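You operate a simulated robot arm through the tools that you are given. There is no shell and no other tool.

You are at the controls of a simulated robot arm. One attempt, no reset.

JOB
Dial the card's code, turn both catches off and open the red suitcase.
Fine: White, pink and yellow dial take the digits in the card's order. Keep fingers clear of lids and flaps; drop and force nothing.

Only the result counts: the job must be done as asked and must still hold three seconds after the hand-in. Knocking over, shifting, dropping, spilling or breaking anything else fails it. A push-on lid holds only when it is set on centred and level and pressed home; a screw cap is set on level and turned clockwise until tight.

ROBOT AND FRAMES
A 7-joint arm with a two-finger parallel gripper, fixed in place. Base frame: the origin is on the floor under the middle of its stand, x ahead of it, y to its left, z up; the work surface is at about z = 55. Lengths are in cm, angles in rad, forces in N, time in s.
With the tool pointing down near the work surface it reaches from about 24 to 70 cm from the base axis. Its first joint turns from -2.496 to 2.496 rad. Payload 3 kg.
The tool frame sits at the grasp point between the pads (the TCP): z along the fingers, y along the line on which they close. The tips reach 3 cm beyond it. Largest opening 9.4 cm; finger width 2.8, thickness 1; the body of the gripper, 5 by 9.6 cm, starts 5.5 cm behind the TCP.
Orientation is that of the tool frame in the base frame, as a unit quaternion [x, y, z, w]. With the fingers straight down and closing along the base's y, the tool's x points along the base's -x, its y along +y and its z along -z.

CONTROLS
- The arm moves only by the tool servo_tool. Its argument "moves" is a list of rows, each a list of 3 entries, a list of its own where there are three numbers: the shift along the base's x, y, z in units of 250 mm (1.0 is 250 mm), then the turn, a rotation vector about the base's x, y, z in units of 120 degrees (1.0 is 120 degrees), then the finger opening in cm, from 0 to 9.4. In form: [[[tx, ty, tz], [wx, wy, wz], grip], ...]. A call has 1 to 20 rows; each row is the pose to reach, as a shift and turn from the pose commanded when the call began. A call with a number of a shift or a turn outside -1 to 1 is refused whole. Each row takes 0.2 s and may step no farther than 5 cm and 0.15 rad from the row before; otherwise, or with a gripper value out of range, the whole call is refused. Where a pose cannot be reached the arm comes as near as it can. A force on the tool above 50 N (or 10 N above the force at the start of the call, whichever is more), or a blocked arm, ends the call early, and 0.2 s more pass. Each finger travels about 4.5 cm/s and halts on what it meets, pressing with about 42 N; the grip force reading is that of the motor and also rises with nothing between the fingers. The clock runs only during rows and for 0.2 s after the last one: add rows that repeat a pose to give the fingers time. The reply holds the time, the measured pose of the TCP, the force on the tool along the base axes, the opening and the grip force, in the units named above and with some noise, with the torque about the TCP (base axes, N m) and any sound that the robot's microphone picked up.
- Cameras (640 x 400 px; columns grow to the right, rows downward): "scene" is fixed at [4.81, 50, 113.8]; the picture's right is [-0.66, -0.75, 0.00], its down [-0.16, 0.15, -0.98] and it looks along [0.73, -0.65, -0.22] (base axes); focal length 278 px, centre (320, 200). "wrist" rides on the gripper at [7.6, 1.4, -10.2] in the tool frame; the picture's right is [-0.18, 0.98, 0.00], its down [-0.75, -0.14, -0.64] and it looks along [-0.63, -0.12, 0.77] (tool axes); focal length 243 px, centre (320, 200). There is no depth. A picture from a camera that has moved, and an enlarged one, comes with that camera's place and axes in the base frame and with its lens.
- snapshot(camera): a new picture of that camera. The clock stands still meanwhile.
- slide_trunk(by): moves the trunk up (or, below 0, down) by that many cm; the arm rides with it, the base frame stays. It gives what a move gives, with no picture.
- enlarge(camera, box): a new picture of the part [left, top, right, bottom] of that camera's present view, enlarged. The clock stands still meanwhile.
- close_job(): hands the job in; it is judged then, once.

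Nothing tells you positions but the pictures and the camera data. Unless the task says otherwise, let go and move clear before handing in.

The tools are called by a JSON object that holds its "api" and its "payload". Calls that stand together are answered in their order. servo_tool: Moves the arm, as the interface text tells. Its arguments: {"type":"object","properties":{"moves":{"type":"array","items":{"type":"array"}}},"required":["moves"]} The other tools are called the same way: slide_trunk (by) moves the trunk up or down; snapshot (camera) takes a picture; enlarge (camera, box) takes an enlarged picture of a part of a camera's view; close_job () hands the job in.

At the start:

```text
time_s: 0.0
tcp_pos: [57.77, -6.41, 125.73]
tool_rot: [-0.001, 1.0, 0.0, -0.001]
wrist_force: [0.0, 0.0, 0.2]
ft_torque: [0.03, 0.02, 0.03]
gripper_width: 9.39
grasp_force: 0.0
trunk travel left (down, up): [-5.0, 34.0]
```

scene: 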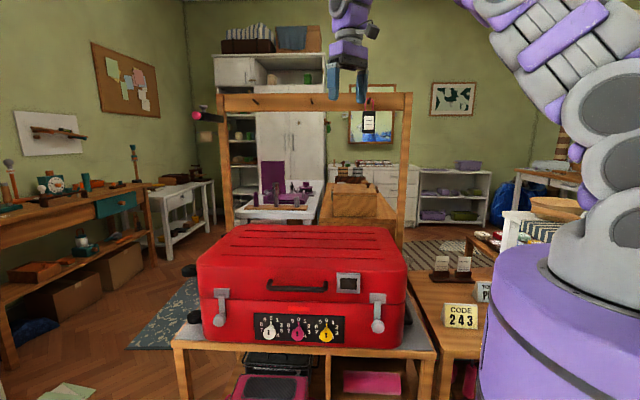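
wrist: 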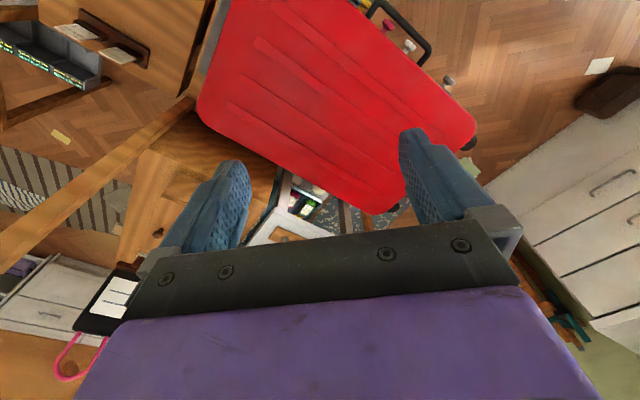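

I see a red suitcase on a low table with three dials (white, pink, yellow), two catches, and a card reading CODE 243. I'll look closer at each before moving.

{"api": "enlarge", "payload": {"camera": "scene", "box": [180, 210, 430, 366]}}

{"api": "enlarge", "payload": {"camera": "scene", "box": [245, 305, 355, 350]}}

{"api": "enlarge", "payload": {"camera": "scene", "box": [420, 220, 520, 345]}}

{"api": "enlarge", "payload": {"camera": "scene", "box": [200, 70, 440, 230]}}

```text
2.56 times, centred on (305, 288) of scene
camera zoom: at [4.81, 50.0, 113.8], right [-0.66, -0.75, 0.0], down [-0.16, 0.15, -0.98], along [0.73, -0.65, -0.22], focal length 713 px, centre (358, -25)
```

zoom: 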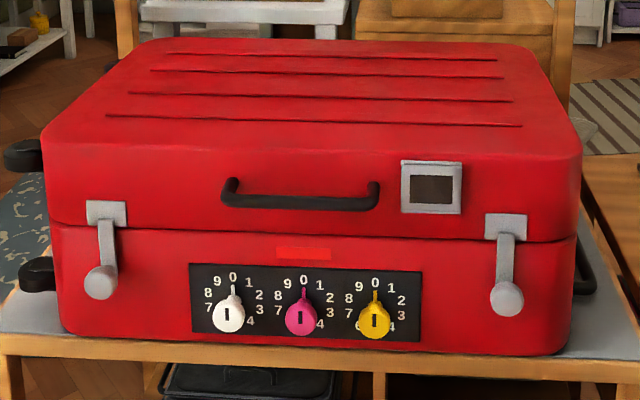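

```text
5.82 times, centred on (300, 328) of scene
camera zoom: at [4.81, 50.0, 113.8], right [-0.66, -0.75, 0.0], down [-0.16, 0.15, -0.98], along [0.73, -0.65, -0.22], focal length 1620 px, centre (436, -542)
```

zoom: 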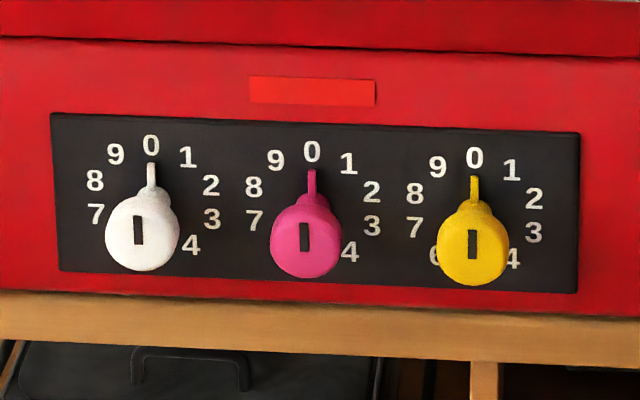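

```text
3.20 times, centred on (470, 282) of scene
camera zoom: at [4.81, 50.0, 113.8], right [-0.66, -0.75, 0.0], down [-0.16, 0.15, -0.98], along [0.73, -0.65, -0.22], focal length 891 px, centre (-160, -64)
```

zoom: 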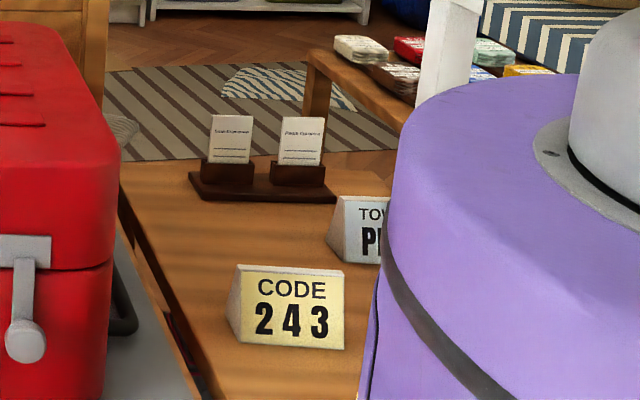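

```text
2.50 times, centred on (320, 150) of scene
camera zoom: at [4.81, 50.0, 113.8], right [-0.66, -0.75, 0.0], down [-0.16, 0.15, -0.98], along [0.73, -0.65, -0.22], focal length 696 px, centre (320, 325)
```

zoom: 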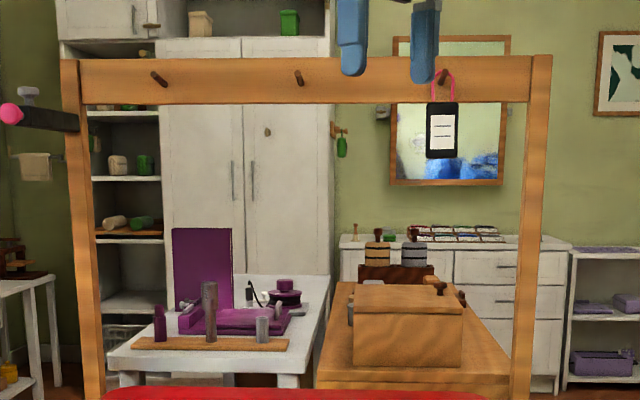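

The card reads CODE 243, so white=2, pink=4, yellow=3. The suitcase front faces the scene camera, roughly along (-0.7, 0.7). Now I'm zooming in on the catches, handle and surroundings.

{"api": "enlarge", "payload": {"camera": "scene", "box": [200, 275, 250, 345]}}

{"api": "enlarge", "payload": {"camera": "scene", "box": [350, 275, 410, 345]}}

{"api": "enlarge", "payload": {"camera": "scene", "box": [255, 265, 375, 300]}}

{"api": "enlarge", "payload": {"camera": "wrist", "box": [340, 0, 500, 100]}}

{"api": "enlarge", "payload": {"camera": "wrist", "box": [80, 100, 420, 340]}}

```text
5.71 times, centred on (225, 310) of scene
camera zoom: at [4.81, 50.0, 113.8], right [-0.66, -0.75, 0.0], down [-0.16, 0.15, -0.98], along [0.73, -0.65, -0.22], focal length 1591 px, centre (863, -429)
```

zoom: 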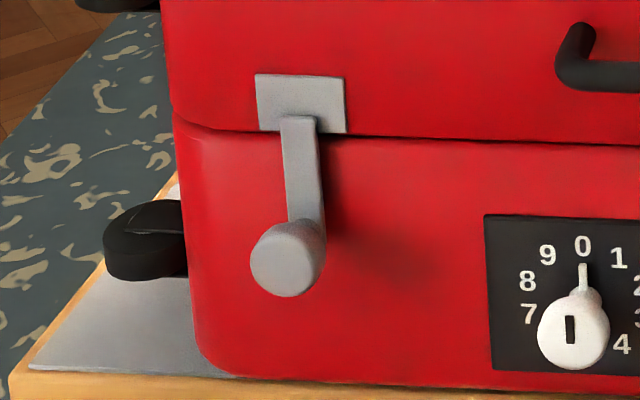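

```text
5.71 times, centred on (380, 310) of scene
camera zoom: at [4.81, 50.0, 113.8], right [-0.66, -0.75, 0.0], down [-0.16, 0.15, -0.98], along [0.73, -0.65, -0.22], focal length 1591 px, centre (-23, -429)
```

zoom: 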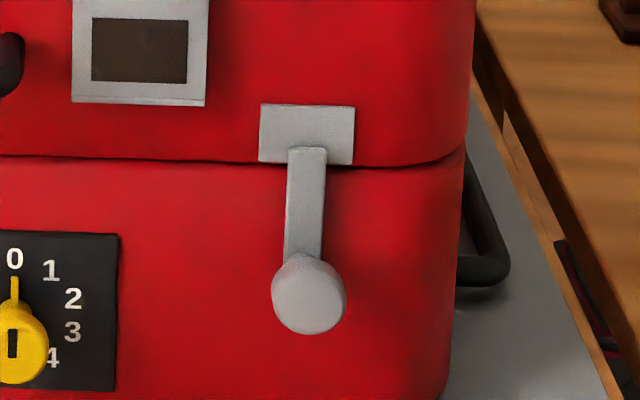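

```text
5.33 times, centred on (315, 282) of scene
camera zoom: at [4.81, 50.0, 113.8], right [-0.66, -0.75, 0.0], down [-0.16, 0.15, -0.98], along [0.73, -0.65, -0.22], focal length 1485 px, centre (347, -240)
```

zoom: 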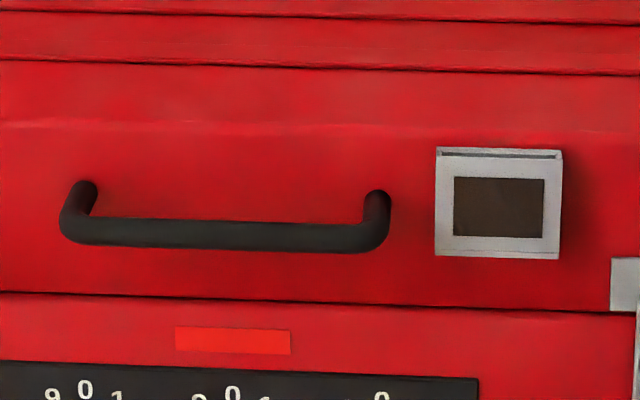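

```text
4.00 times, centred on (420, 50) of wrist
camera zoom: at [50.12, -4.89, 136.07], right [0.18, 0.98, 0.0], down [0.75, -0.14, 0.64], along [0.63, -0.12, -0.77], focal length 970 px, centre (-80, 800)
```

zoom: 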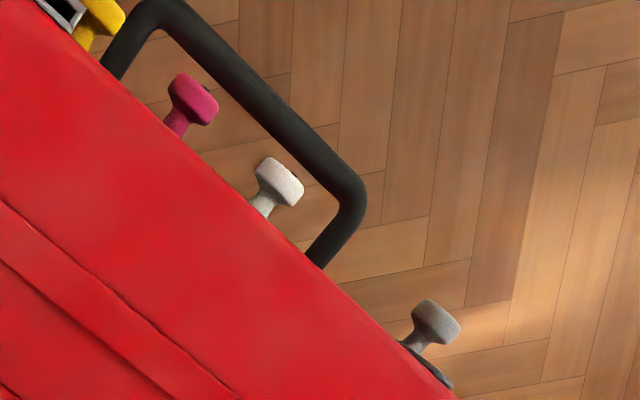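

```text
1.67 times, centred on (250, 220) of wrist
camera zoom: at [50.12, -4.89, 136.07], right [0.18, 0.98, 0.0], down [0.75, -0.14, 0.64], along [0.63, -0.12, -0.77], focal length 404 px, centre (437, 167)
```

zoom: 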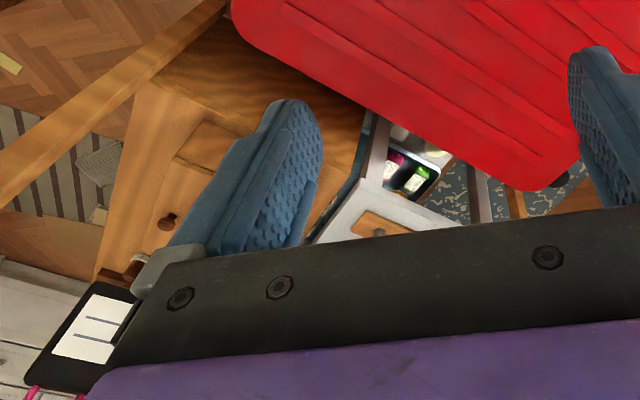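

The suitcase's front plane runs roughly from (40,-13) to (81,28), with the dials near z≈62. An arch with a hanging tag stands just behind it. I'll swing the tool away from the arch to the front side, turned by -45°, for a close wrist view of the dials and catches.

{"api": "servo_tool", "payload": {"moves": [[[-0.083, 0.094, -0.04], [0, 0, -0.0375], 9.4], [[-0.166, 0.187, -0.09], [0, 0, -0.075], 9.4], [[-0.25, 0.281, -0.15], [0, 0, -0.1125], 9.4], [[-0.333, 0.374, -0.22], [0, 0, -0.15], 9.4], [[-0.416, 0.468, -0.3], [0, 0, -0.1875], 7], [[-0.5, 0.562, -0.38], [0, 0, -0.225], 5], [[-0.582, 0.655, -0.46], [0, 0, -0.2625], 3], [[-0.666, 0.749, -0.54], [0, 0, -0.3], 2], [[-0.749, 0.842, -0.62], [0, 0, -0.3375], 1], [[-0.832, 0.936, -0.7], [0, 0, -0.375], 1]]}}

{"api": "snapshot", "payload": {"camera": "wrist"}}

{"api": "snapshot", "payload": {"camera": "scene"}}

```text
time_s: 2.2
tcp_pos: [36.81, 17.2, 108.56]
tool_rot: [0.383, 0.924, -0.002, 0.002]
wrist_force: [0.4, -0.5, 0.2]
ft_torque: [-0.02, 0.0, -0.02]
gripper_width: 0.99
grasp_force: 0.0
trunk travel left (down, up): [-5.0, 34.0]
```

```text
taken
camera wrist: at [32.31, 23.63, 118.76], right [0.83, 0.56, 0.0], down [0.43, -0.63, 0.64], along [0.36, -0.53, -0.76], focal length 243 px, centre (320, 200)
```

wrist: 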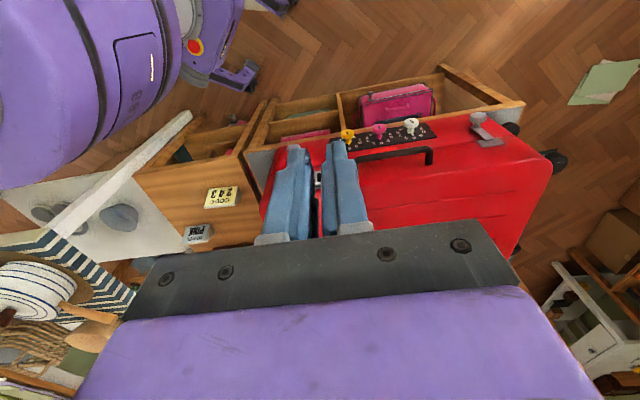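

```text
taken
```

scene: 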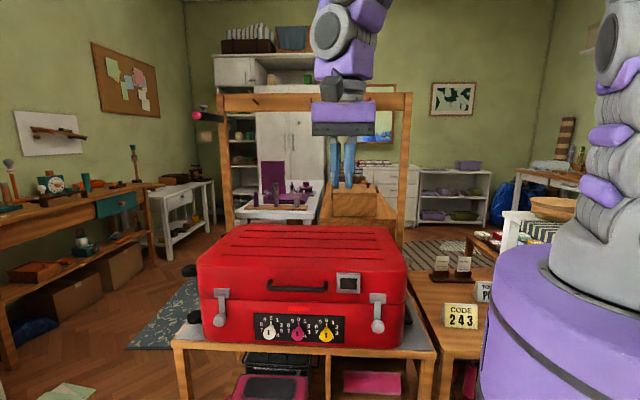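

The wrist view is upside-down, but it shows the panel, the catches and the card. I'll zoom in to triangulate the dials and catches.

{"api": "enlarge", "payload": {"camera": "wrist", "box": [320, 90, 560, 240]}}

{"api": "enlarge", "payload": {"camera": "wrist", "box": [330, 105, 450, 180]}}

{"api": "enlarge", "payload": {"camera": "wrist", "box": [150, 120, 350, 250]}}

```text
2.67 times, centred on (440, 165) of wrist
camera zoom: at [32.31, 23.63, 118.76], right [0.83, 0.56, 0.0], down [0.43, -0.63, 0.64], along [0.36, -0.53, -0.76], focal length 647 px, centre (0, 293)
```

zoom: 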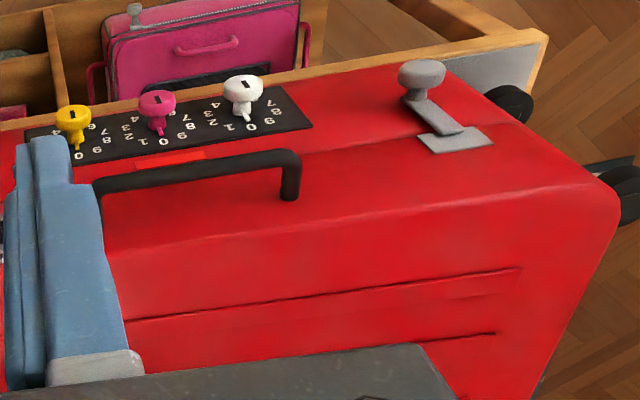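

```text
5.33 times, centred on (390, 142) of wrist
camera zoom: at [32.31, 23.63, 118.76], right [0.83, 0.56, 0.0], down [0.43, -0.63, 0.64], along [0.36, -0.53, -0.76], focal length 1294 px, centre (-53, 507)
```

zoom: 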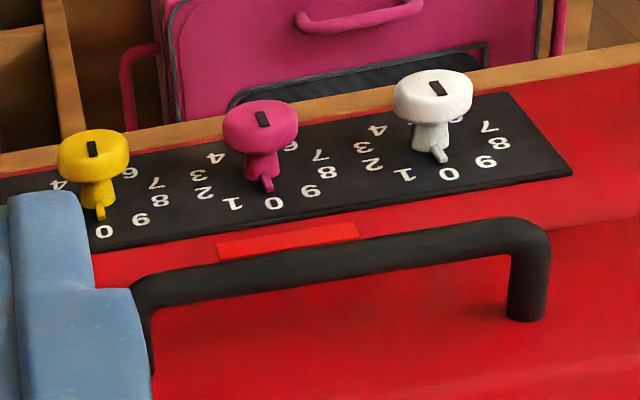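

```text
3.08 times, centred on (250, 185) of wrist
camera zoom: at [32.31, 23.63, 118.76], right [0.83, 0.56, 0.0], down [0.43, -0.63, 0.64], along [0.36, -0.53, -0.76], focal length 746 px, centre (535, 246)
```

zoom: 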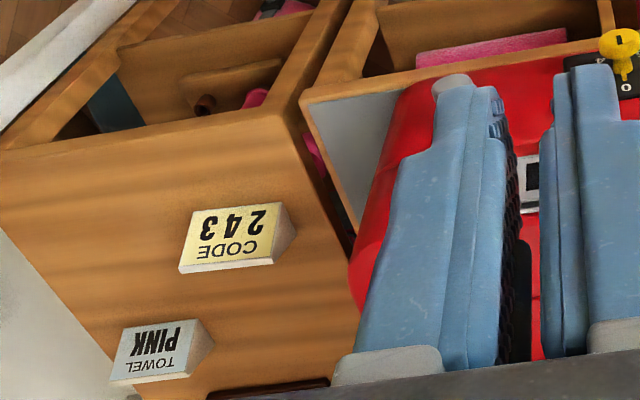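

Both catches and dials look like mushroom knobs, and each catch has an arm reaching over a plate on the lid. I put the dials near yellow (53,5.4), pink (58,11.2) and white (63,16.8), all at z≈62. Next I'll tilt the tool towards horizontal, pointing into the front face, while staying well in front of the case.

{"api": "servo_tool", "payload": {"moves": [[[0.0244, 0.0163, -0.064], [-0.0544, 0, 0.0385], 1], [[0.0488, 0.0325, -0.128], [-0.1089, 0, 0.077], 1], [[0.0732, 0.0488, -0.192], [-0.1633, 0, 0.1155], 1], [[0.0976, 0.065, -0.256], [-0.2177, 0, 0.154], 1], [[0.122, 0.0813, -0.32], [-0.2722, 0, 0.1925], 1], [[0.1464, 0.0976, -0.384], [-0.3266, 0, 0.231], 1], [[0.1708, 0.1139, -0.448], [-0.381, 0, 0.2695], 1], [[0.1952, 0.13, -0.512], [-0.4355, 0, 0.3079], 1]]}}

{"api": "snapshot", "payload": {"camera": "scene"}}

```text
time_s: 4.0
tcp_pos: [41.66, 20.39, 95.41]
tool_rot: [0.041, 0.9, -0.4, 0.166]
wrist_force: [-0.5, -0.1, 0.1]
ft_torque: [0.01, -0.02, 0.01]
gripper_width: 1.03
grasp_force: 0.0
trunk travel left (down, up): [-5.0, 34.0]
```

```text
taken
```

scene: 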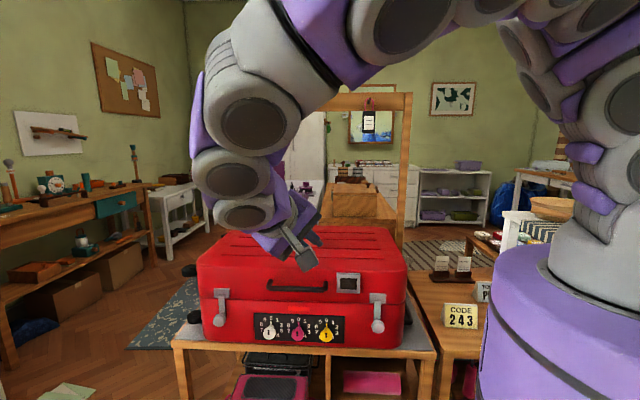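

The tilt is going smoothly, so I'll finish it.

{"api": "servo_tool", "payload": {"moves": [[[0.0244, 0.0163, -0.064], [-0.0544, 0, 0.0385], 1], [[0.0488, 0.0325, -0.128], [-0.1089, 0, 0.077], 1], [[0.0732, 0.0488, -0.192], [-0.1633, 0, 0.1155], 1], [[0.0976, 0.065, -0.256], [-0.2177, 0, 0.154], 1], [[0.122, 0.0813, -0.32], [-0.2722, 0, 0.1925], 1], [[0.1464, 0.0976, -0.384], [-0.3266, 0, 0.231], 1], [[0.1708, 0.1139, -0.448], [-0.381, 0, 0.2695], 1]]}}

{"api": "snapshot", "payload": {"camera": "scene"}}

{"api": "snapshot", "payload": {"camera": "wrist"}}

```text
time_s: 5.6
tcp_pos: [45.86, 23.29, 84.29]
tool_rot: [0.271, -0.652, 0.653, -0.272]
wrist_force: [0.5, 0.9, 0.3]
ft_torque: [-0.02, 0.01, 0.0]
gripper_width: 1.02
grasp_force: 0.1
trunk travel left (down, up): [-5.0, 34.0]
```

```text
taken
```

scene: 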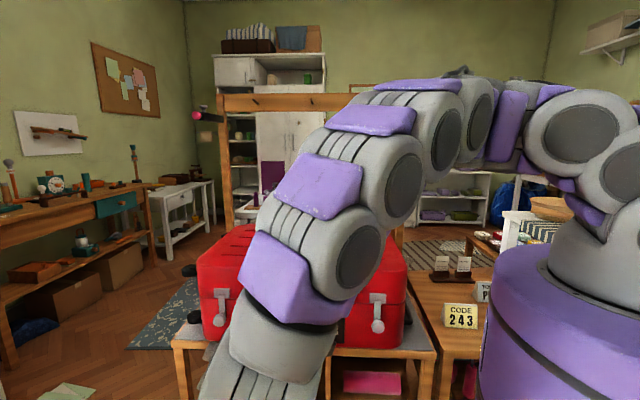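

```text
taken
camera wrist: at [33.27, 25.12, 82.88], right [0.13, 0.13, -0.98], down [0.08, 0.99, 0.14], along [0.99, -0.09, 0.12], focal length 243 px, centre (320, 200)
```

wrist: 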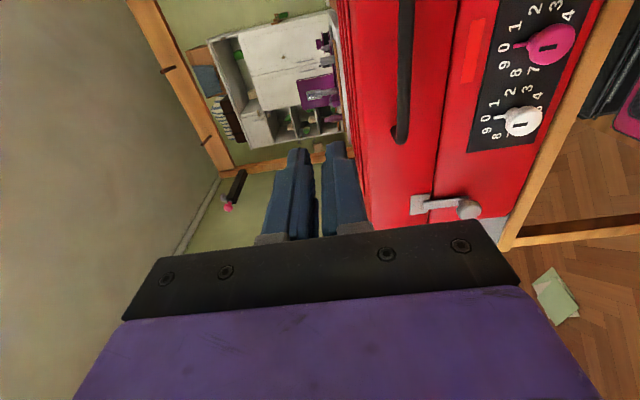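

The horizontal tool pose works. I'll roll the tool by -90° about its axis so that the camera sits above the gripper, facing the dials.

{"api": "servo_tool", "payload": {"moves": [[[0, 0, -0.02], [-0.0482, 0.0482, 0], 1], [[0, 0, -0.04], [-0.0964, 0.0964, 0], 1], [[0, 0, -0.06], [-0.1446, 0.1446, 0], 1], [[0, 0, -0.08], [-0.1928, 0.1928, 0], 1], [[0, 0, -0.1], [-0.241, 0.241, 0], 1], [[0, 0, -0.12], [-0.2892, 0.2892, 0], 1], [[0, 0, -0.14], [-0.3375, 0.3375, 0], 1], [[0, 0, -0.16], [-0.3857, 0.3857, 0], 1], [[0, 0, -0.18], [-0.4339, 0.4339, 0], 1], [[0, 0, -0.2], [-0.4821, 0.4821, 0], 1], [[0, 0, -0.22], [-0.5303, 0.5303, 0], 1]]}}

{"api": "snapshot", "payload": {"camera": "wrist"}}

{"api": "snapshot", "payload": {"camera": "scene"}}

```text
time_s: 8.0
tcp_pos: [45.8, 23.2, 78.87]
tool_rot: [0.654, -0.27, 0.653, 0.271]
wrist_force: [0.4, -0.7, -0.2]
ft_torque: [-0.02, -0.03, 0.02]
gripper_width: 0.97
grasp_force: 0.1
trunk travel left (down, up): [-5.0, 34.0]
```

```text
taken
camera wrist: at [37.6, 29.52, 86.5], right [-0.7, -0.69, -0.18], down [-0.36, 0.55, -0.75], along [0.62, -0.46, -0.63], focal length 243 px, centre (320, 200)
```

wrist: 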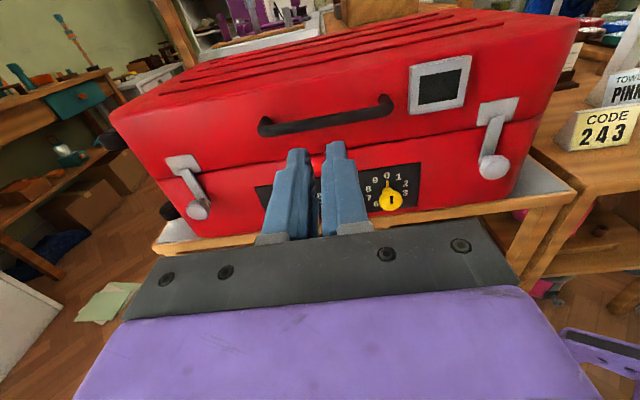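

```text
taken
```

scene: 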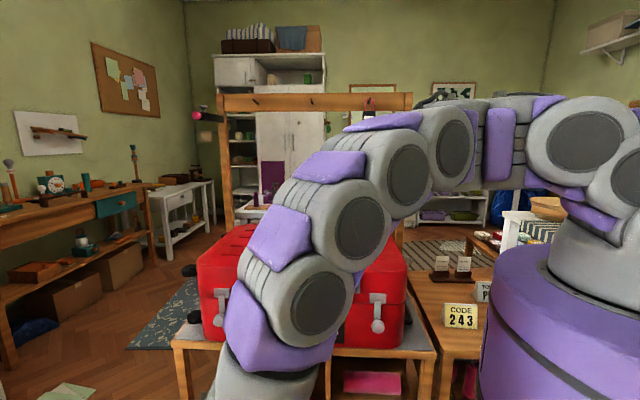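

Now the camera is above the gripper and the view is upright. I'll zoom in on the parts of the front face to measure them.

{"api": "enlarge", "payload": {"camera": "wrist", "box": [340, 90, 580, 240]}}

{"api": "enlarge", "payload": {"camera": "wrist", "box": [140, 100, 340, 225]}}

{"api": "enlarge", "payload": {"camera": "wrist", "box": [100, 0, 640, 130]}}

```text
2.67 times, centred on (460, 165) of wrist
camera zoom: at [37.6, 29.52, 86.5], right [-0.7, -0.69, -0.18], down [-0.36, 0.55, -0.75], along [0.62, -0.46, -0.63], focal length 647 px, centre (-53, 293)
```

zoom: 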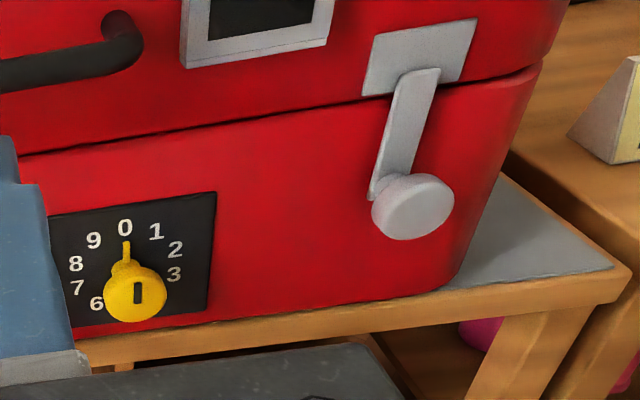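

```text
3.20 times, centred on (240, 162) of wrist
camera zoom: at [37.6, 29.52, 86.5], right [-0.7, -0.69, -0.18], down [-0.36, 0.55, -0.75], along [0.62, -0.46, -0.63], focal length 776 px, centre (576, 320)
```

zoom: 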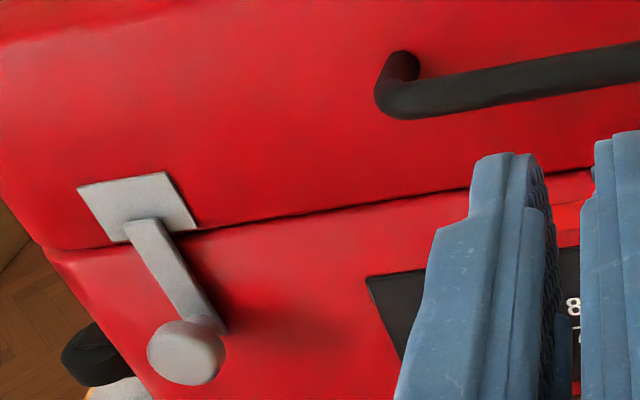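

```text
1.19 times, centred on (370, 65) of wrist
camera zoom: at [37.6, 29.52, 86.5], right [-0.7, -0.69, -0.18], down [-0.36, 0.55, -0.75], along [0.62, -0.46, -0.63], focal length 288 px, centre (261, 360)
```

zoom: 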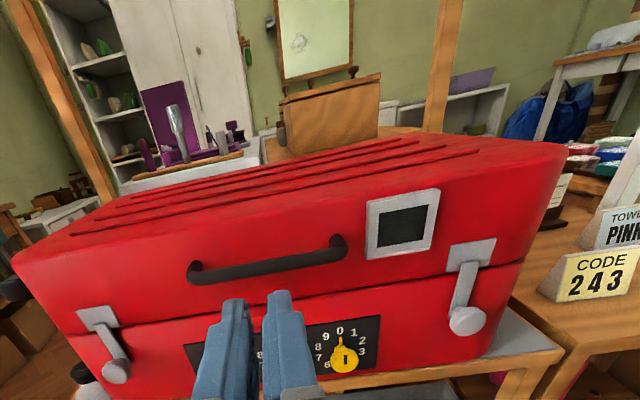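

All the measurements agree. In face coordinates (f along the face, n into it), yellow is at f≈41.2, pink at 49.0 and white at 56.8, with z≈61.6. The caps are at n≈33.5 and the panel at n≈36.5. I'll move to a pre-grasp in front of the yellow dial with the fingers open to 6 cm.

{"api": "servo_tool", "payload": {"moves": [[[-0.017, -0.055, -0.115], [0, 0, 0], 3], [[-0.034, -0.109, -0.229], [0, 0, 0], 5], [[-0.051, -0.164, -0.344], [0, 0, 0], 6], [[-0.068, -0.219, -0.459], [0, 0, 0], 6], [[-0.085, -0.273, -0.573], [0, 0, 0], 6], [[-0.102, -0.328, -0.688], [0, 0, 0], 6]]}}

{"api": "snapshot", "payload": {"camera": "wrist"}}

{"api": "snapshot", "payload": {"camera": "scene"}}

```text
time_s: 9.4
tcp_pos: [43.35, 15.82, 64.81]
tool_rot: [0.654, -0.271, 0.652, 0.271]
wrist_force: [-0.3, 0.3, -1.9]
ft_torque: [-0.01, -0.01, -0.01]
gripper_width: 6.03
grasp_force: 0.1
out of reach, approached as far as the arm can: row 5, 6
trunk travel left (down, up): [-5.0, 34.0]
```

```text
taken
camera wrist: at [35.07, 22.15, 72.41], right [-0.7, -0.69, -0.18], down [-0.35, 0.55, -0.75], along [0.62, -0.46, -0.63], focal length 243 px, centre (320, 200)
```

wrist: 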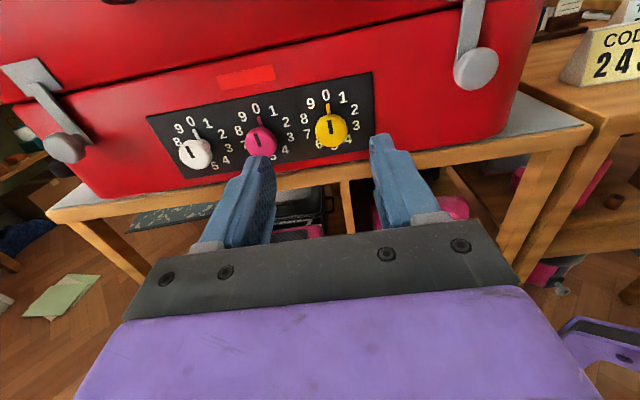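

```text
taken
```

scene: 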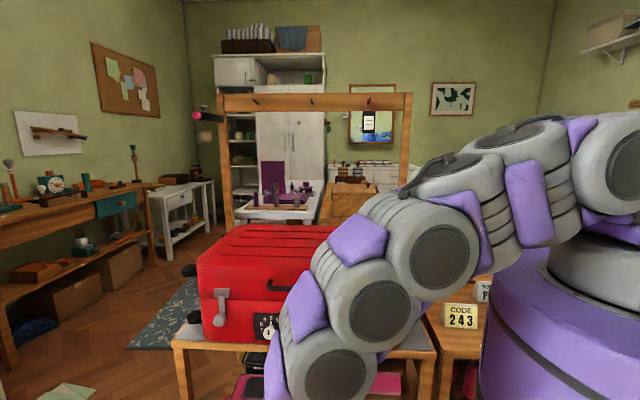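

The pose is about 3 cm too low for the arm at this trunk height. I'll lower the trunk by 5 cm; the gripper is in free space in front of the table.

{"api": "slide_trunk", "payload": {"by": -5}}

{"api": "snapshot", "payload": {"camera": "wrist"}}

{"api": "snapshot", "payload": {"camera": "scene"}}

```text
time_s: 10.3
tcp_pos: [43.18, 15.95, 59.86]
tool_rot: [0.654, -0.27, 0.653, 0.271]
wrist_force: [-0.7, 0.1, -0.2]
ft_torque: [0.02, -0.03, 0.02]
gripper_width: 6.0
grasp_force: 0.0
trunk travel left (down, up): [0.0, 39.0]
```

```text
taken
camera wrist: at [35.01, 22.16, 67.45], right [-0.7, -0.69, -0.18], down [-0.36, 0.55, -0.75], along [0.62, -0.46, -0.63], focal length 243 px, centre (320, 200)
```

wrist: 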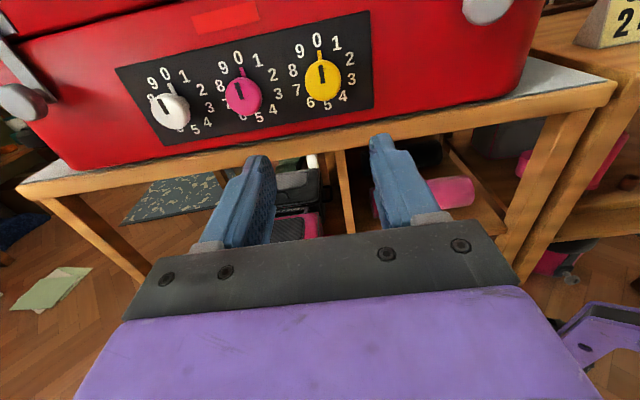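

```text
taken
```

scene: 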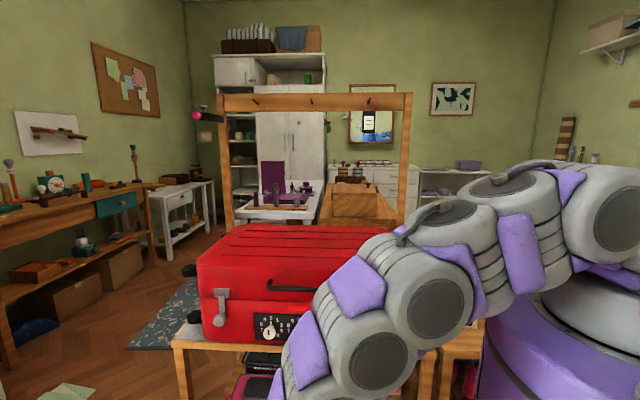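

Now all three dials are visible. I'll zoom in for a precise fix.

{"api": "enlarge", "payload": {"camera": "wrist", "box": [100, 0, 400, 188]}}

{"api": "enlarge", "payload": {"camera": "wrist", "box": [270, 20, 430, 120]}}

```text
2.13 times, centred on (250, 94) of wrist
camera zoom: at [35.01, 22.16, 67.45], right [-0.7, -0.69, -0.18], down [-0.36, 0.55, -0.75], along [0.62, -0.46, -0.63], focal length 516 px, centre (469, 426)
```

zoom: 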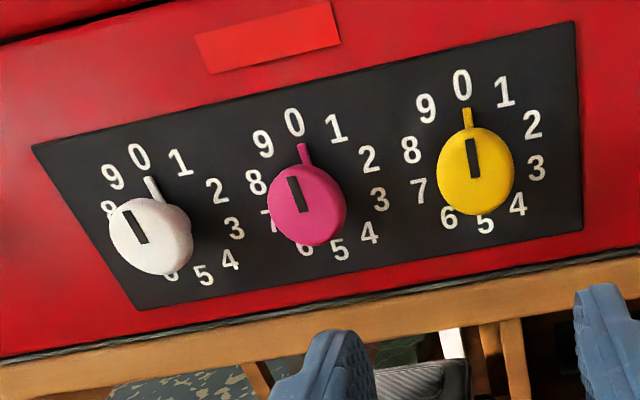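

```text
4.00 times, centred on (350, 70) of wrist
camera zoom: at [35.01, 22.16, 67.45], right [-0.7, -0.69, -0.18], down [-0.36, 0.55, -0.75], along [0.62, -0.46, -0.63], focal length 970 px, centre (200, 720)
```

zoom: 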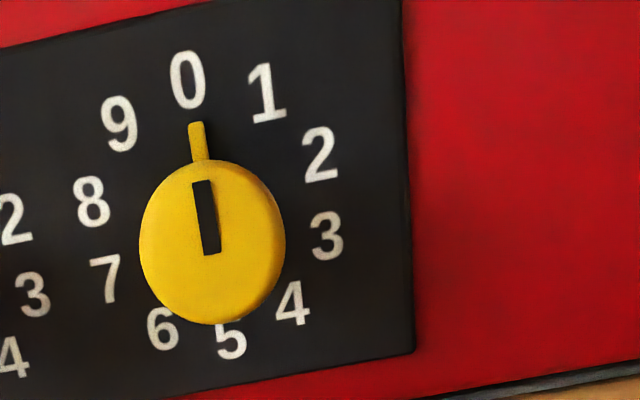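

Refined positions: yellow f=41.25, pink 49.1, white 57.0, z=61.6, with cap faces at n≈33.8 and the panel at n≈36.3. I'll bring the open fingers just short of the yellow cap and check alignment.

{"api": "servo_tool", "payload": {"moves": [[[0.05, -0.059, 0.035], [0, 0, 0], 6], [[0.102, -0.118, 0.07], [0, 0, 0], 6], [[0.153, -0.176, 0.07], [0, 0, 0], 6], [[0.2034, -0.235, 0.07], [0, 0, 0], 6]]}}

{"api": "snapshot", "payload": {"camera": "wrist"}}

```text
time_s: 11.3
tcp_pos: [48.4, 9.86, 61.5]
tool_rot: [0.655, -0.27, 0.653, 0.27]
wrist_force: [1.0, -0.5, 1.5]
ft_torque: [0.0, 0.01, -0.03]
gripper_width: 6.0
grasp_force: 0.0
trunk travel left (down, up): [0.0, 39.0]
```

```text
taken
camera wrist: at [40.14, 16.26, 69.14], right [-0.7, -0.7, -0.18], down [-0.36, 0.55, -0.75], along [0.62, -0.46, -0.63], focal length 243 px, centre (320, 200)
```

wrist: 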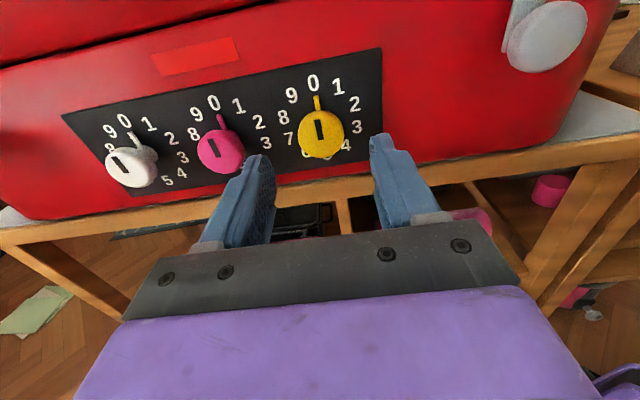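

Aligned with yellow (f=41.2, z=61.5). I'm advancing so the tips straddle the cap, then I'll check.

{"api": "servo_tool", "payload": {"moves": [[[0.045, -0.045, 0.002], [0, 0, 0], 6], [[0.09, -0.09, 0.004], [0, 0, 0], 6], [[0.134, -0.134, 0.004], [0, 0, 0], 6]]}}

{"api": "snapshot", "payload": {"camera": "wrist"}}

```text
time_s: 12.1
tcp_pos: [51.73, 6.49, 61.7]
tool_rot: [0.655, -0.27, 0.653, 0.27]
wrist_force: [0.0, 1.0, 0.2]
ft_torque: [0.01, -0.02, -0.04]
gripper_width: 5.99
grasp_force: 0.0
trunk travel left (down, up): [0.0, 39.0]
```

```text
taken
camera wrist: at [43.54, 12.91, 69.31], right [-0.7, -0.69, -0.18], down [-0.36, 0.55, -0.75], along [0.62, -0.46, -0.63], focal length 243 px, centre (320, 200)
```

wrist: 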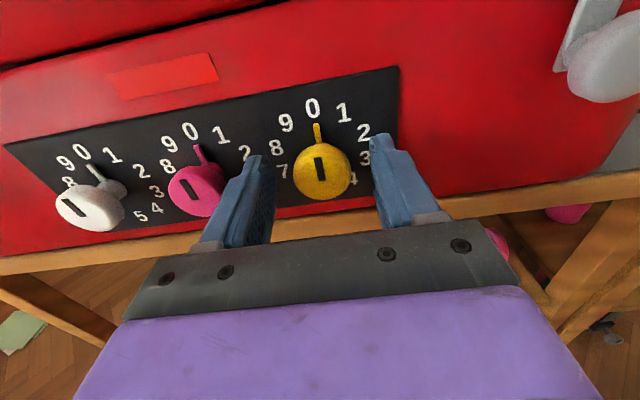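

The cap sits centred between the fingers. Closing on the yellow dial.

{"api": "servo_tool", "payload": {"moves": [[[0, 0, 0], [0, 0, 0], 4.5], [[0, 0, 0], [0, 0, 0], 3.5], [[0, 0, 0], [0, 0, 0], 3.0], [[0, 0, 0], [0, 0, 0], 3.0]]}}

{"api": "enlarge", "payload": {"camera": "wrist", "box": [220, 80, 420, 205]}}

```text
time_s: 13.1
tcp_pos: [51.81, 6.54, 61.69]
tool_rot: [0.654, -0.271, 0.652, 0.272]
wrist_force: [-8.0, -4.9, 0.0]
ft_torque: [-0.1, -0.05, -0.25]
gripper_width: 3.34
grasp_force: 41.2
trunk travel left (down, up): [0.0, 39.0]
```

```text
3.20 times, centred on (320, 142) of wrist
camera zoom: at [43.49, 12.88, 69.31], right [-0.7, -0.69, -0.18], down [-0.36, 0.55, -0.75], along [0.62, -0.46, -0.63], focal length 776 px, centre (320, 384)
```

zoom: 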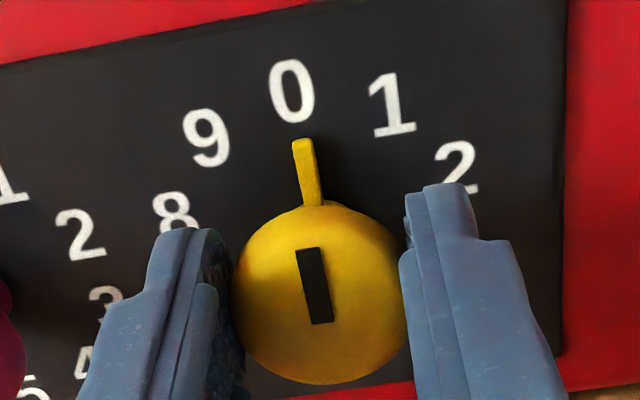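

Grip is firm at 3.34 cm with a small side load along -f, so I'll nudge by about 0.15 cm and then turn the first 36° clockwise as a test.

{"api": "servo_tool", "payload": {"moves": [[[-0.004, -0.004, 0], [0, 0, 0], 3.0], [[-0.004, -0.004, 0], [0.0424, -0.0424, 0], 3.0], [[-0.004, -0.004, 0], [0.0849, -0.0849, 0], 3.0], [[-0.004, -0.004, 0], [0.1273, -0.1273, 0], 3.0], [[-0.004, -0.004, 0], [0.1697, -0.1697, 0], 3.0], [[-0.004, -0.004, 0], [0.2121, -0.2121, 0], 3.0], [[-0.004, -0.004, 0], [0.2121, -0.2121, 0], 3.0]]}}

{"api": "snapshot", "payload": {"camera": "wrist"}}

{"api": "enlarge", "payload": {"camera": "wrist", "box": [220, 80, 420, 205]}}

```text
time_s: 14.7
tcp_pos: [51.58, 6.4, 61.56]
tool_rot: [0.539, -0.459, 0.704, 0.055]
wrist_force: [-5.2, -6.7, -0.1]
ft_torque: [0.4, 0.37, -0.12]
gripper_width: 3.32
grasp_force: 42.1
trunk travel left (down, up): [0.0, 39.0]
```

```text
taken
camera wrist: at [40.39, 9.77, 66.98], right [-0.49, -0.48, -0.73], down [-0.06, 0.85, -0.52], along [0.87, -0.21, -0.44], focal length 243 px, centre (320, 200)
```

wrist: 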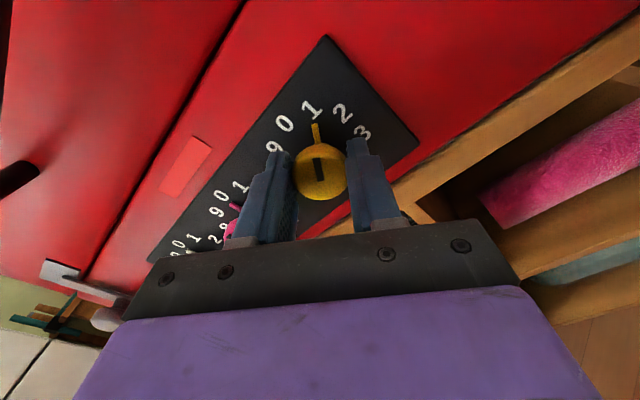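

```text
3.20 times, centred on (320, 142) of wrist
camera zoom: at [40.39, 9.77, 66.98], right [-0.49, -0.48, -0.73], down [-0.06, 0.85, -0.52], along [0.87, -0.21, -0.44], focal length 776 px, centre (320, 384)
```

zoom: 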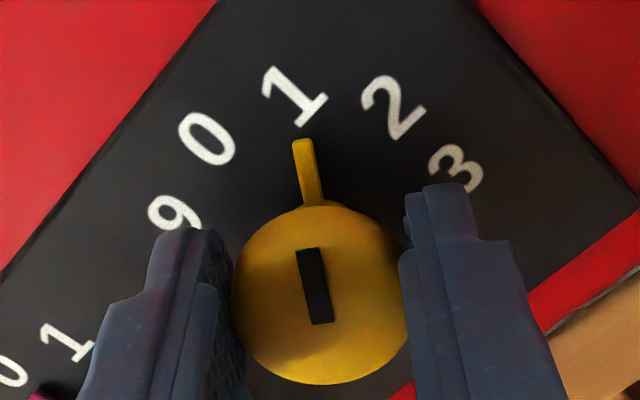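

The dial follows exactly and the pointer is now at 1. I'm turning another 72° to reach 3.

{"api": "servo_tool", "payload": {"moves": [[[0, 0, 0], [0.0424, -0.0424, 0], 3.0], [[0, 0, 0], [0.0849, -0.0849, 0], 3.0], [[0, 0, 0], [0.1273, -0.1273, 0], 3.0], [[0, 0, 0], [0.1697, -0.1697, 0], 3.0], [[0, 0, 0], [0.2121, -0.2121, 0], 3.0], [[0, 0, 0], [0.2546, -0.2546, 0], 3.0], [[0, 0, 0], [0.297, -0.297, 0], 3.0], [[0, 0, 0], [0.3394, -0.3394, 0], 3.0], [[0, 0, 0], [0.3818, -0.3818, 0], 3.0], [[0, 0, 0], [0.4243, -0.4243, 0], 3.0], [[0, 0, 0], [0.4243, -0.4243, 0], 3.0]]}}

{"api": "snapshot", "payload": {"camera": "wrist"}}

{"api": "enlarge", "payload": {"camera": "wrist", "box": [220, 80, 420, 205]}}

```text
time_s: 17.1
tcp_pos: [51.5, 6.46, 61.64]
tool_rot: [-0.165, 0.687, -0.603, 0.37]
wrist_force: [-9.0, -8.6, 0.2]
ft_torque: [0.48, 0.51, -0.74]
gripper_width: 3.32
grasp_force: 42.2
trunk travel left (down, up): [0.0, 39.0]
```

```text
taken
camera wrist: at [39.52, 8.92, 57.92], right [0.34, 0.34, -0.88], down [0.02, 0.93, 0.37], along [0.94, -0.14, 0.31], focal length 243 px, centre (320, 200)
```

wrist: 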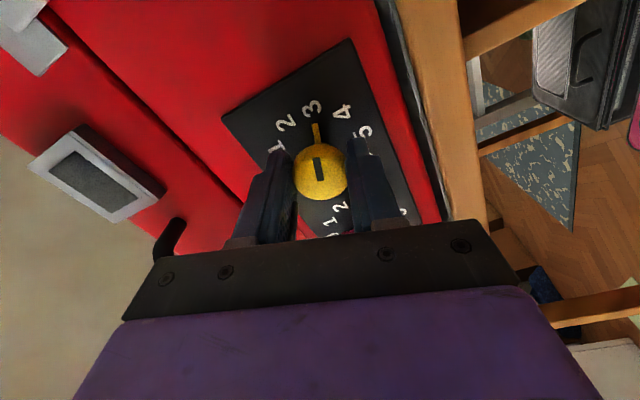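

```text
3.20 times, centred on (320, 142) of wrist
camera zoom: at [39.52, 8.92, 57.92], right [0.34, 0.34, -0.88], down [0.02, 0.93, 0.37], along [0.94, -0.14, 0.31], focal length 776 px, centre (320, 384)
```

zoom: 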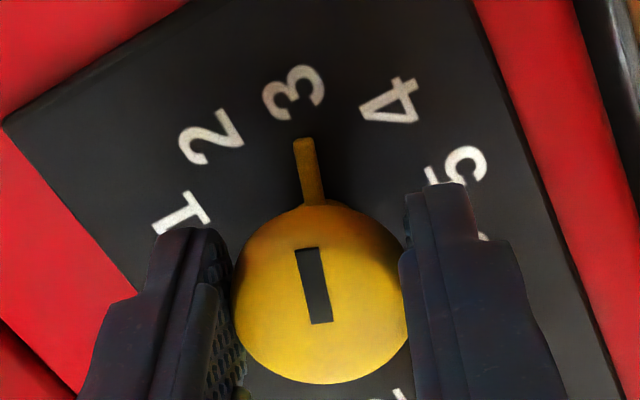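

Yellow reads 3. I'll open slightly and pull straight back.

{"api": "servo_tool", "payload": {"moves": [[[0, 0, 0], [0, 0, 0], 4.5], [[0, 0, 0], [0, 0, 0], 5.2], [[0, 0, 0], [0, 0, 0], 5.2], [[-0.06, 0.06, 0], [0, 0, 0], 5.2], [[-0.12, 0.12, 0], [0, 0, 0], 5.2], [[-0.18, 0.18, 0], [0, 0, 0], 5.2], [[-0.24, 0.24, 0], [0, 0, 0], 5.2]]}}

{"api": "snapshot", "payload": {"camera": "wrist"}}

```text
time_s: 18.7
tcp_pos: [45.56, 12.62, 61.5]
tool_rot: [-0.166, 0.687, -0.603, 0.37]
wrist_force: [-0.3, -0.5, 0.6]
ft_torque: [0.02, 0.0, 0.02]
gripper_width: 5.19
grasp_force: 0.0
trunk travel left (down, up): [0.0, 39.0]
```

```text
taken
camera wrist: at [33.54, 15.1, 57.84], right [0.34, 0.34, -0.88], down [0.02, 0.93, 0.37], along [0.94, -0.14, 0.31], focal length 243 px, centre (320, 200)
```

wrist: 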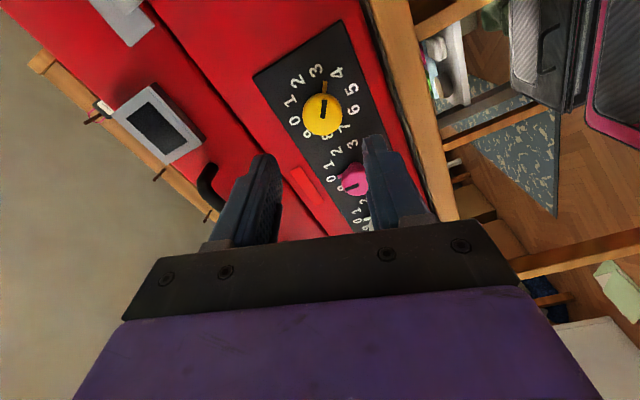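

Yellow holds at 3. Next I'll roll back by -108° while moving across to the pink dial (f=49.1).

{"api": "servo_tool", "payload": {"moves": [[[0.0161, 0.0161, 0], [-0.0455, 0.0455, 0], 5.5], [[0.0322, 0.0322, 0], [-0.0909, 0.0909, 0], 5.8], [[0.0482, 0.0482, 0], [-0.1364, 0.1364, 0], 6], [[0.0643, 0.0643, 0], [-0.1818, 0.1818, 0], 6], [[0.0804, 0.0804, 0], [-0.2273, 0.2273, 0], 6], [[0.0965, 0.0965, 0], [-0.2727, 0.2727, 0], 6], [[0.1126, 0.1126, 0], [-0.3182, 0.3182, 0], 6], [[0.1286, 0.1286, 0], [-0.3637, 0.3637, 0], 6], [[0.1447, 0.1447, 0], [-0.4091, 0.4091, 0], 6], [[0.1608, 0.1608, 0], [-0.4546, 0.4546, 0], 6], [[0.1769, 0.1769, 0], [-0.5, 0.5, 0], 6], [[0.193, 0.193, 0], [-0.5455, 0.5455, 0], 6], [[0.209, 0.209, 0.002], [-0.591, 0.591, 0], 6], [[0.2251, 0.2251, 0.004], [-0.6364, 0.6364, 0], 6]]}}

{"api": "snapshot", "payload": {"camera": "wrist"}}

{"api": "snapshot", "payload": {"camera": "scene"}}

```text
time_s: 21.7
tcp_pos: [51.2, 18.15, 61.77]
tool_rot: [0.655, -0.269, 0.652, 0.272]
wrist_force: [0.6, 0.4, 0.1]
ft_torque: [-0.01, 0.02, -0.01]
gripper_width: 5.99
grasp_force: 0.0
trunk travel left (down, up): [0.0, 39.0]
```

```text
taken
camera wrist: at [43.06, 24.45, 69.42], right [-0.7, -0.69, -0.18], down [-0.36, 0.55, -0.75], along [0.62, -0.46, -0.63], focal length 243 px, centre (320, 200)
```

wrist: 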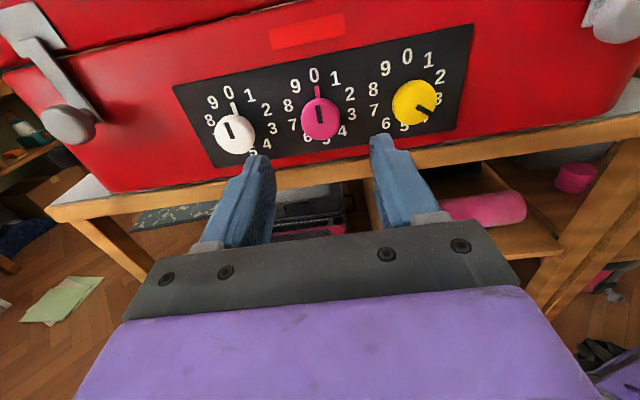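

```text
taken
```

scene: 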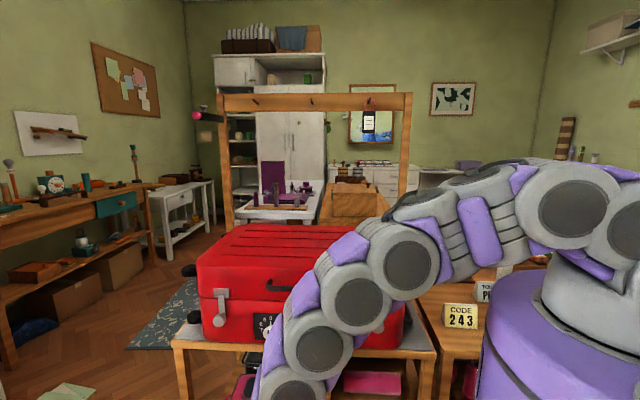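

Aligned on pink; its pointer is at 0. I'm advancing and closing.

{"api": "servo_tool", "payload": {"moves": [[[0.0615, -0.0606, -0.002], [0, 0, 0], 6], [[0.1229, -0.1212, -0.004], [0, 0, 0], 6], [[0.1844, -0.1818, -0.006], [0, 0, 0], 6], [[0.2458, -0.2424, -0.006], [0, 0, 0], 6], [[0.2458, -0.2424, -0.006], [0, 0, 0], 6]]}}

{"api": "enlarge", "payload": {"camera": "wrist", "box": [180, 60, 460, 235]}}

```text
time_s: 22.9
tcp_pos: [57.33, 11.99, 61.56]
tool_rot: [0.654, -0.271, 0.652, 0.271]
wrist_force: [0.4, 0.3, -0.6]
ft_torque: [-0.02, 0.04, -0.03]
gripper_width: 6.0
grasp_force: 0.2
trunk travel left (down, up): [0.0, 39.0]
```

```text
2.29 times, centred on (320, 148) of wrist
camera zoom: at [49.17, 18.38, 69.17], right [-0.7, -0.69, -0.18], down [-0.36, 0.55, -0.75], along [0.62, -0.46, -0.63], focal length 555 px, centre (320, 320)
```

zoom: 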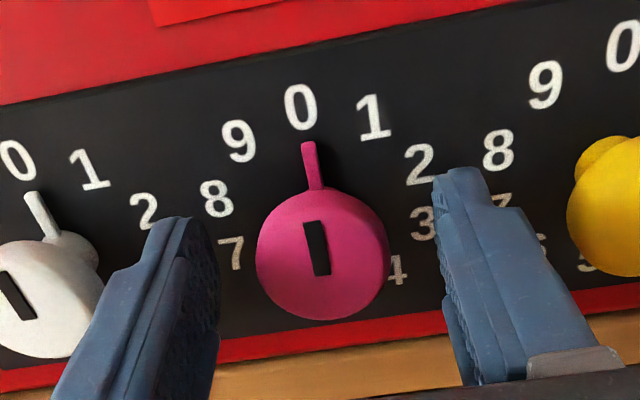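

{"api": "servo_tool", "payload": {"moves": [[[0.003, 0.003, 0], [0, 0, 0], 4.5], [[0.003, 0.003, 0], [0, 0, 0], 3.5], [[0.003, 0.003, 0], [0, 0, 0], 3.0], [[0.003, 0.003, 0], [0, 0, 0], 3.0]]}}

{"api": "enlarge", "payload": {"camera": "wrist", "box": [220, 80, 420, 205]}}

```text
time_s: 23.9
tcp_pos: [57.42, 12.1, 61.54]
tool_rot: [0.655, -0.27, 0.652, 0.27]
wrist_force: [-6.9, -6.0, -0.3]
ft_torque: [-0.04, -0.05, -0.2]
gripper_width: 3.52
grasp_force: 4.5
trunk travel left (down, up): [0.0, 39.0]
```

```text
3.20 times, centred on (320, 142) of wrist
camera zoom: at [49.21, 18.39, 69.17], right [-0.7, -0.69, -0.18], down [-0.36, 0.55, -0.75], along [0.62, -0.46, -0.63], focal length 776 px, centre (320, 384)
```

zoom: 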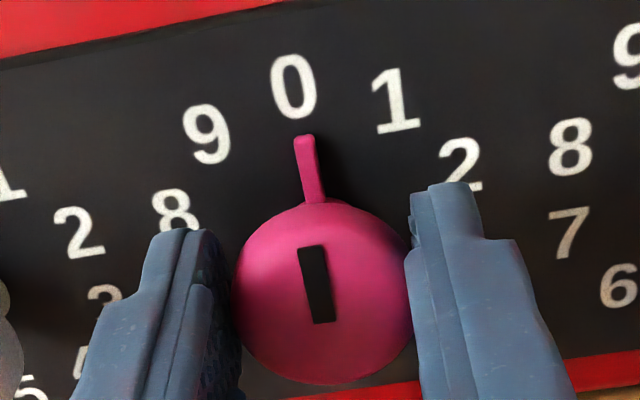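

The grip is light so far, with a side load along -f. I'll centre by moving -f about 0.2 cm and allow more closing time.

{"api": "servo_tool", "payload": {"moves": [[[-0.003, -0.003, 0], [0, 0, 0], 3.0], [[-0.006, -0.006, 0], [0, 0, 0], 3.0], [[-0.006, -0.006, 0], [0, 0, 0], 3.0], [[-0.006, -0.006, 0], [0, 0, 0], 3.0]]}}

{"api": "enlarge", "payload": {"camera": "wrist", "box": [220, 80, 420, 205]}}

```text
time_s: 24.9
tcp_pos: [57.33, 12.06, 61.55]
tool_rot: [0.654, -0.271, 0.653, 0.27]
wrist_force: [4.0, -5.0, 0.1]
ft_torque: [0.09, 0.06, 0.07]
gripper_width: 3.34
grasp_force: 42.0
trunk travel left (down, up): [0.0, 39.0]
```

```text
3.20 times, centred on (320, 142) of wrist
camera zoom: at [49.15, 18.32, 69.19], right [-0.7, -0.69, -0.18], down [-0.36, 0.55, -0.75], along [0.62, -0.46, -0.63], focal length 776 px, centre (320, 384)
```

zoom: 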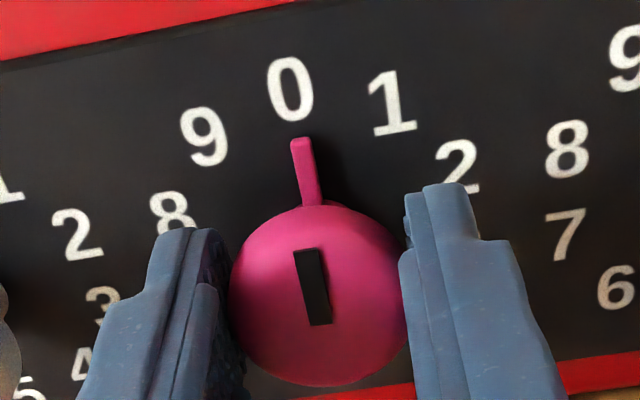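

Firm and centred now. I'm turning pink 72° clockwise, then checking.

{"api": "servo_tool", "payload": {"moves": [[[0, 0, 0], [0.0424, -0.0424, 0], 3.0], [[0, 0, 0], [0.0849, -0.0849, 0], 3.0], [[0, 0, 0], [0.1273, -0.1273, 0], 3.0], [[0, 0, 0], [0.1697, -0.1697, 0], 3.0], [[0, 0, 0], [0.2121, -0.2121, 0], 3.0], [[0, 0, 0], [0.2546, -0.2546, 0], 3.0], [[0, 0, 0], [0.297, -0.297, 0], 3.0], [[0, 0, 0], [0.3394, -0.3394, 0], 3.0], [[0, 0, 0], [0.3818, -0.3818, 0], 3.0], [[0, 0, 0], [0.4243, -0.4243, 0], 3.0], [[0, 0, 0], [0.4243, -0.4243, 0], 3.0]]}}

{"api": "enlarge", "payload": {"camera": "wrist", "box": [220, 80, 420, 205]}}

```text
time_s: 27.3
tcp_pos: [57.21, 11.83, 61.54]
tool_rot: [0.37, -0.604, 0.686, -0.165]
wrist_force: [-4.7, -12.8, -0.2]
ft_torque: [0.23, 0.29, -0.33]
gripper_width: 3.34
grasp_force: 41.9
trunk travel left (down, up): [0.0, 39.0]
```

```text
3.20 times, centred on (320, 142) of wrist
camera zoom: at [44.59, 13.8, 62.49], right [-0.09, -0.09, -0.99], down [0.08, 0.99, -0.1], along [0.99, -0.09, -0.09], focal length 776 px, centre (320, 384)
```

zoom: 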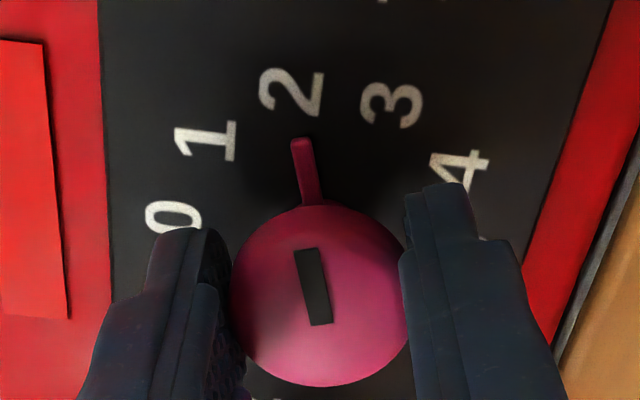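

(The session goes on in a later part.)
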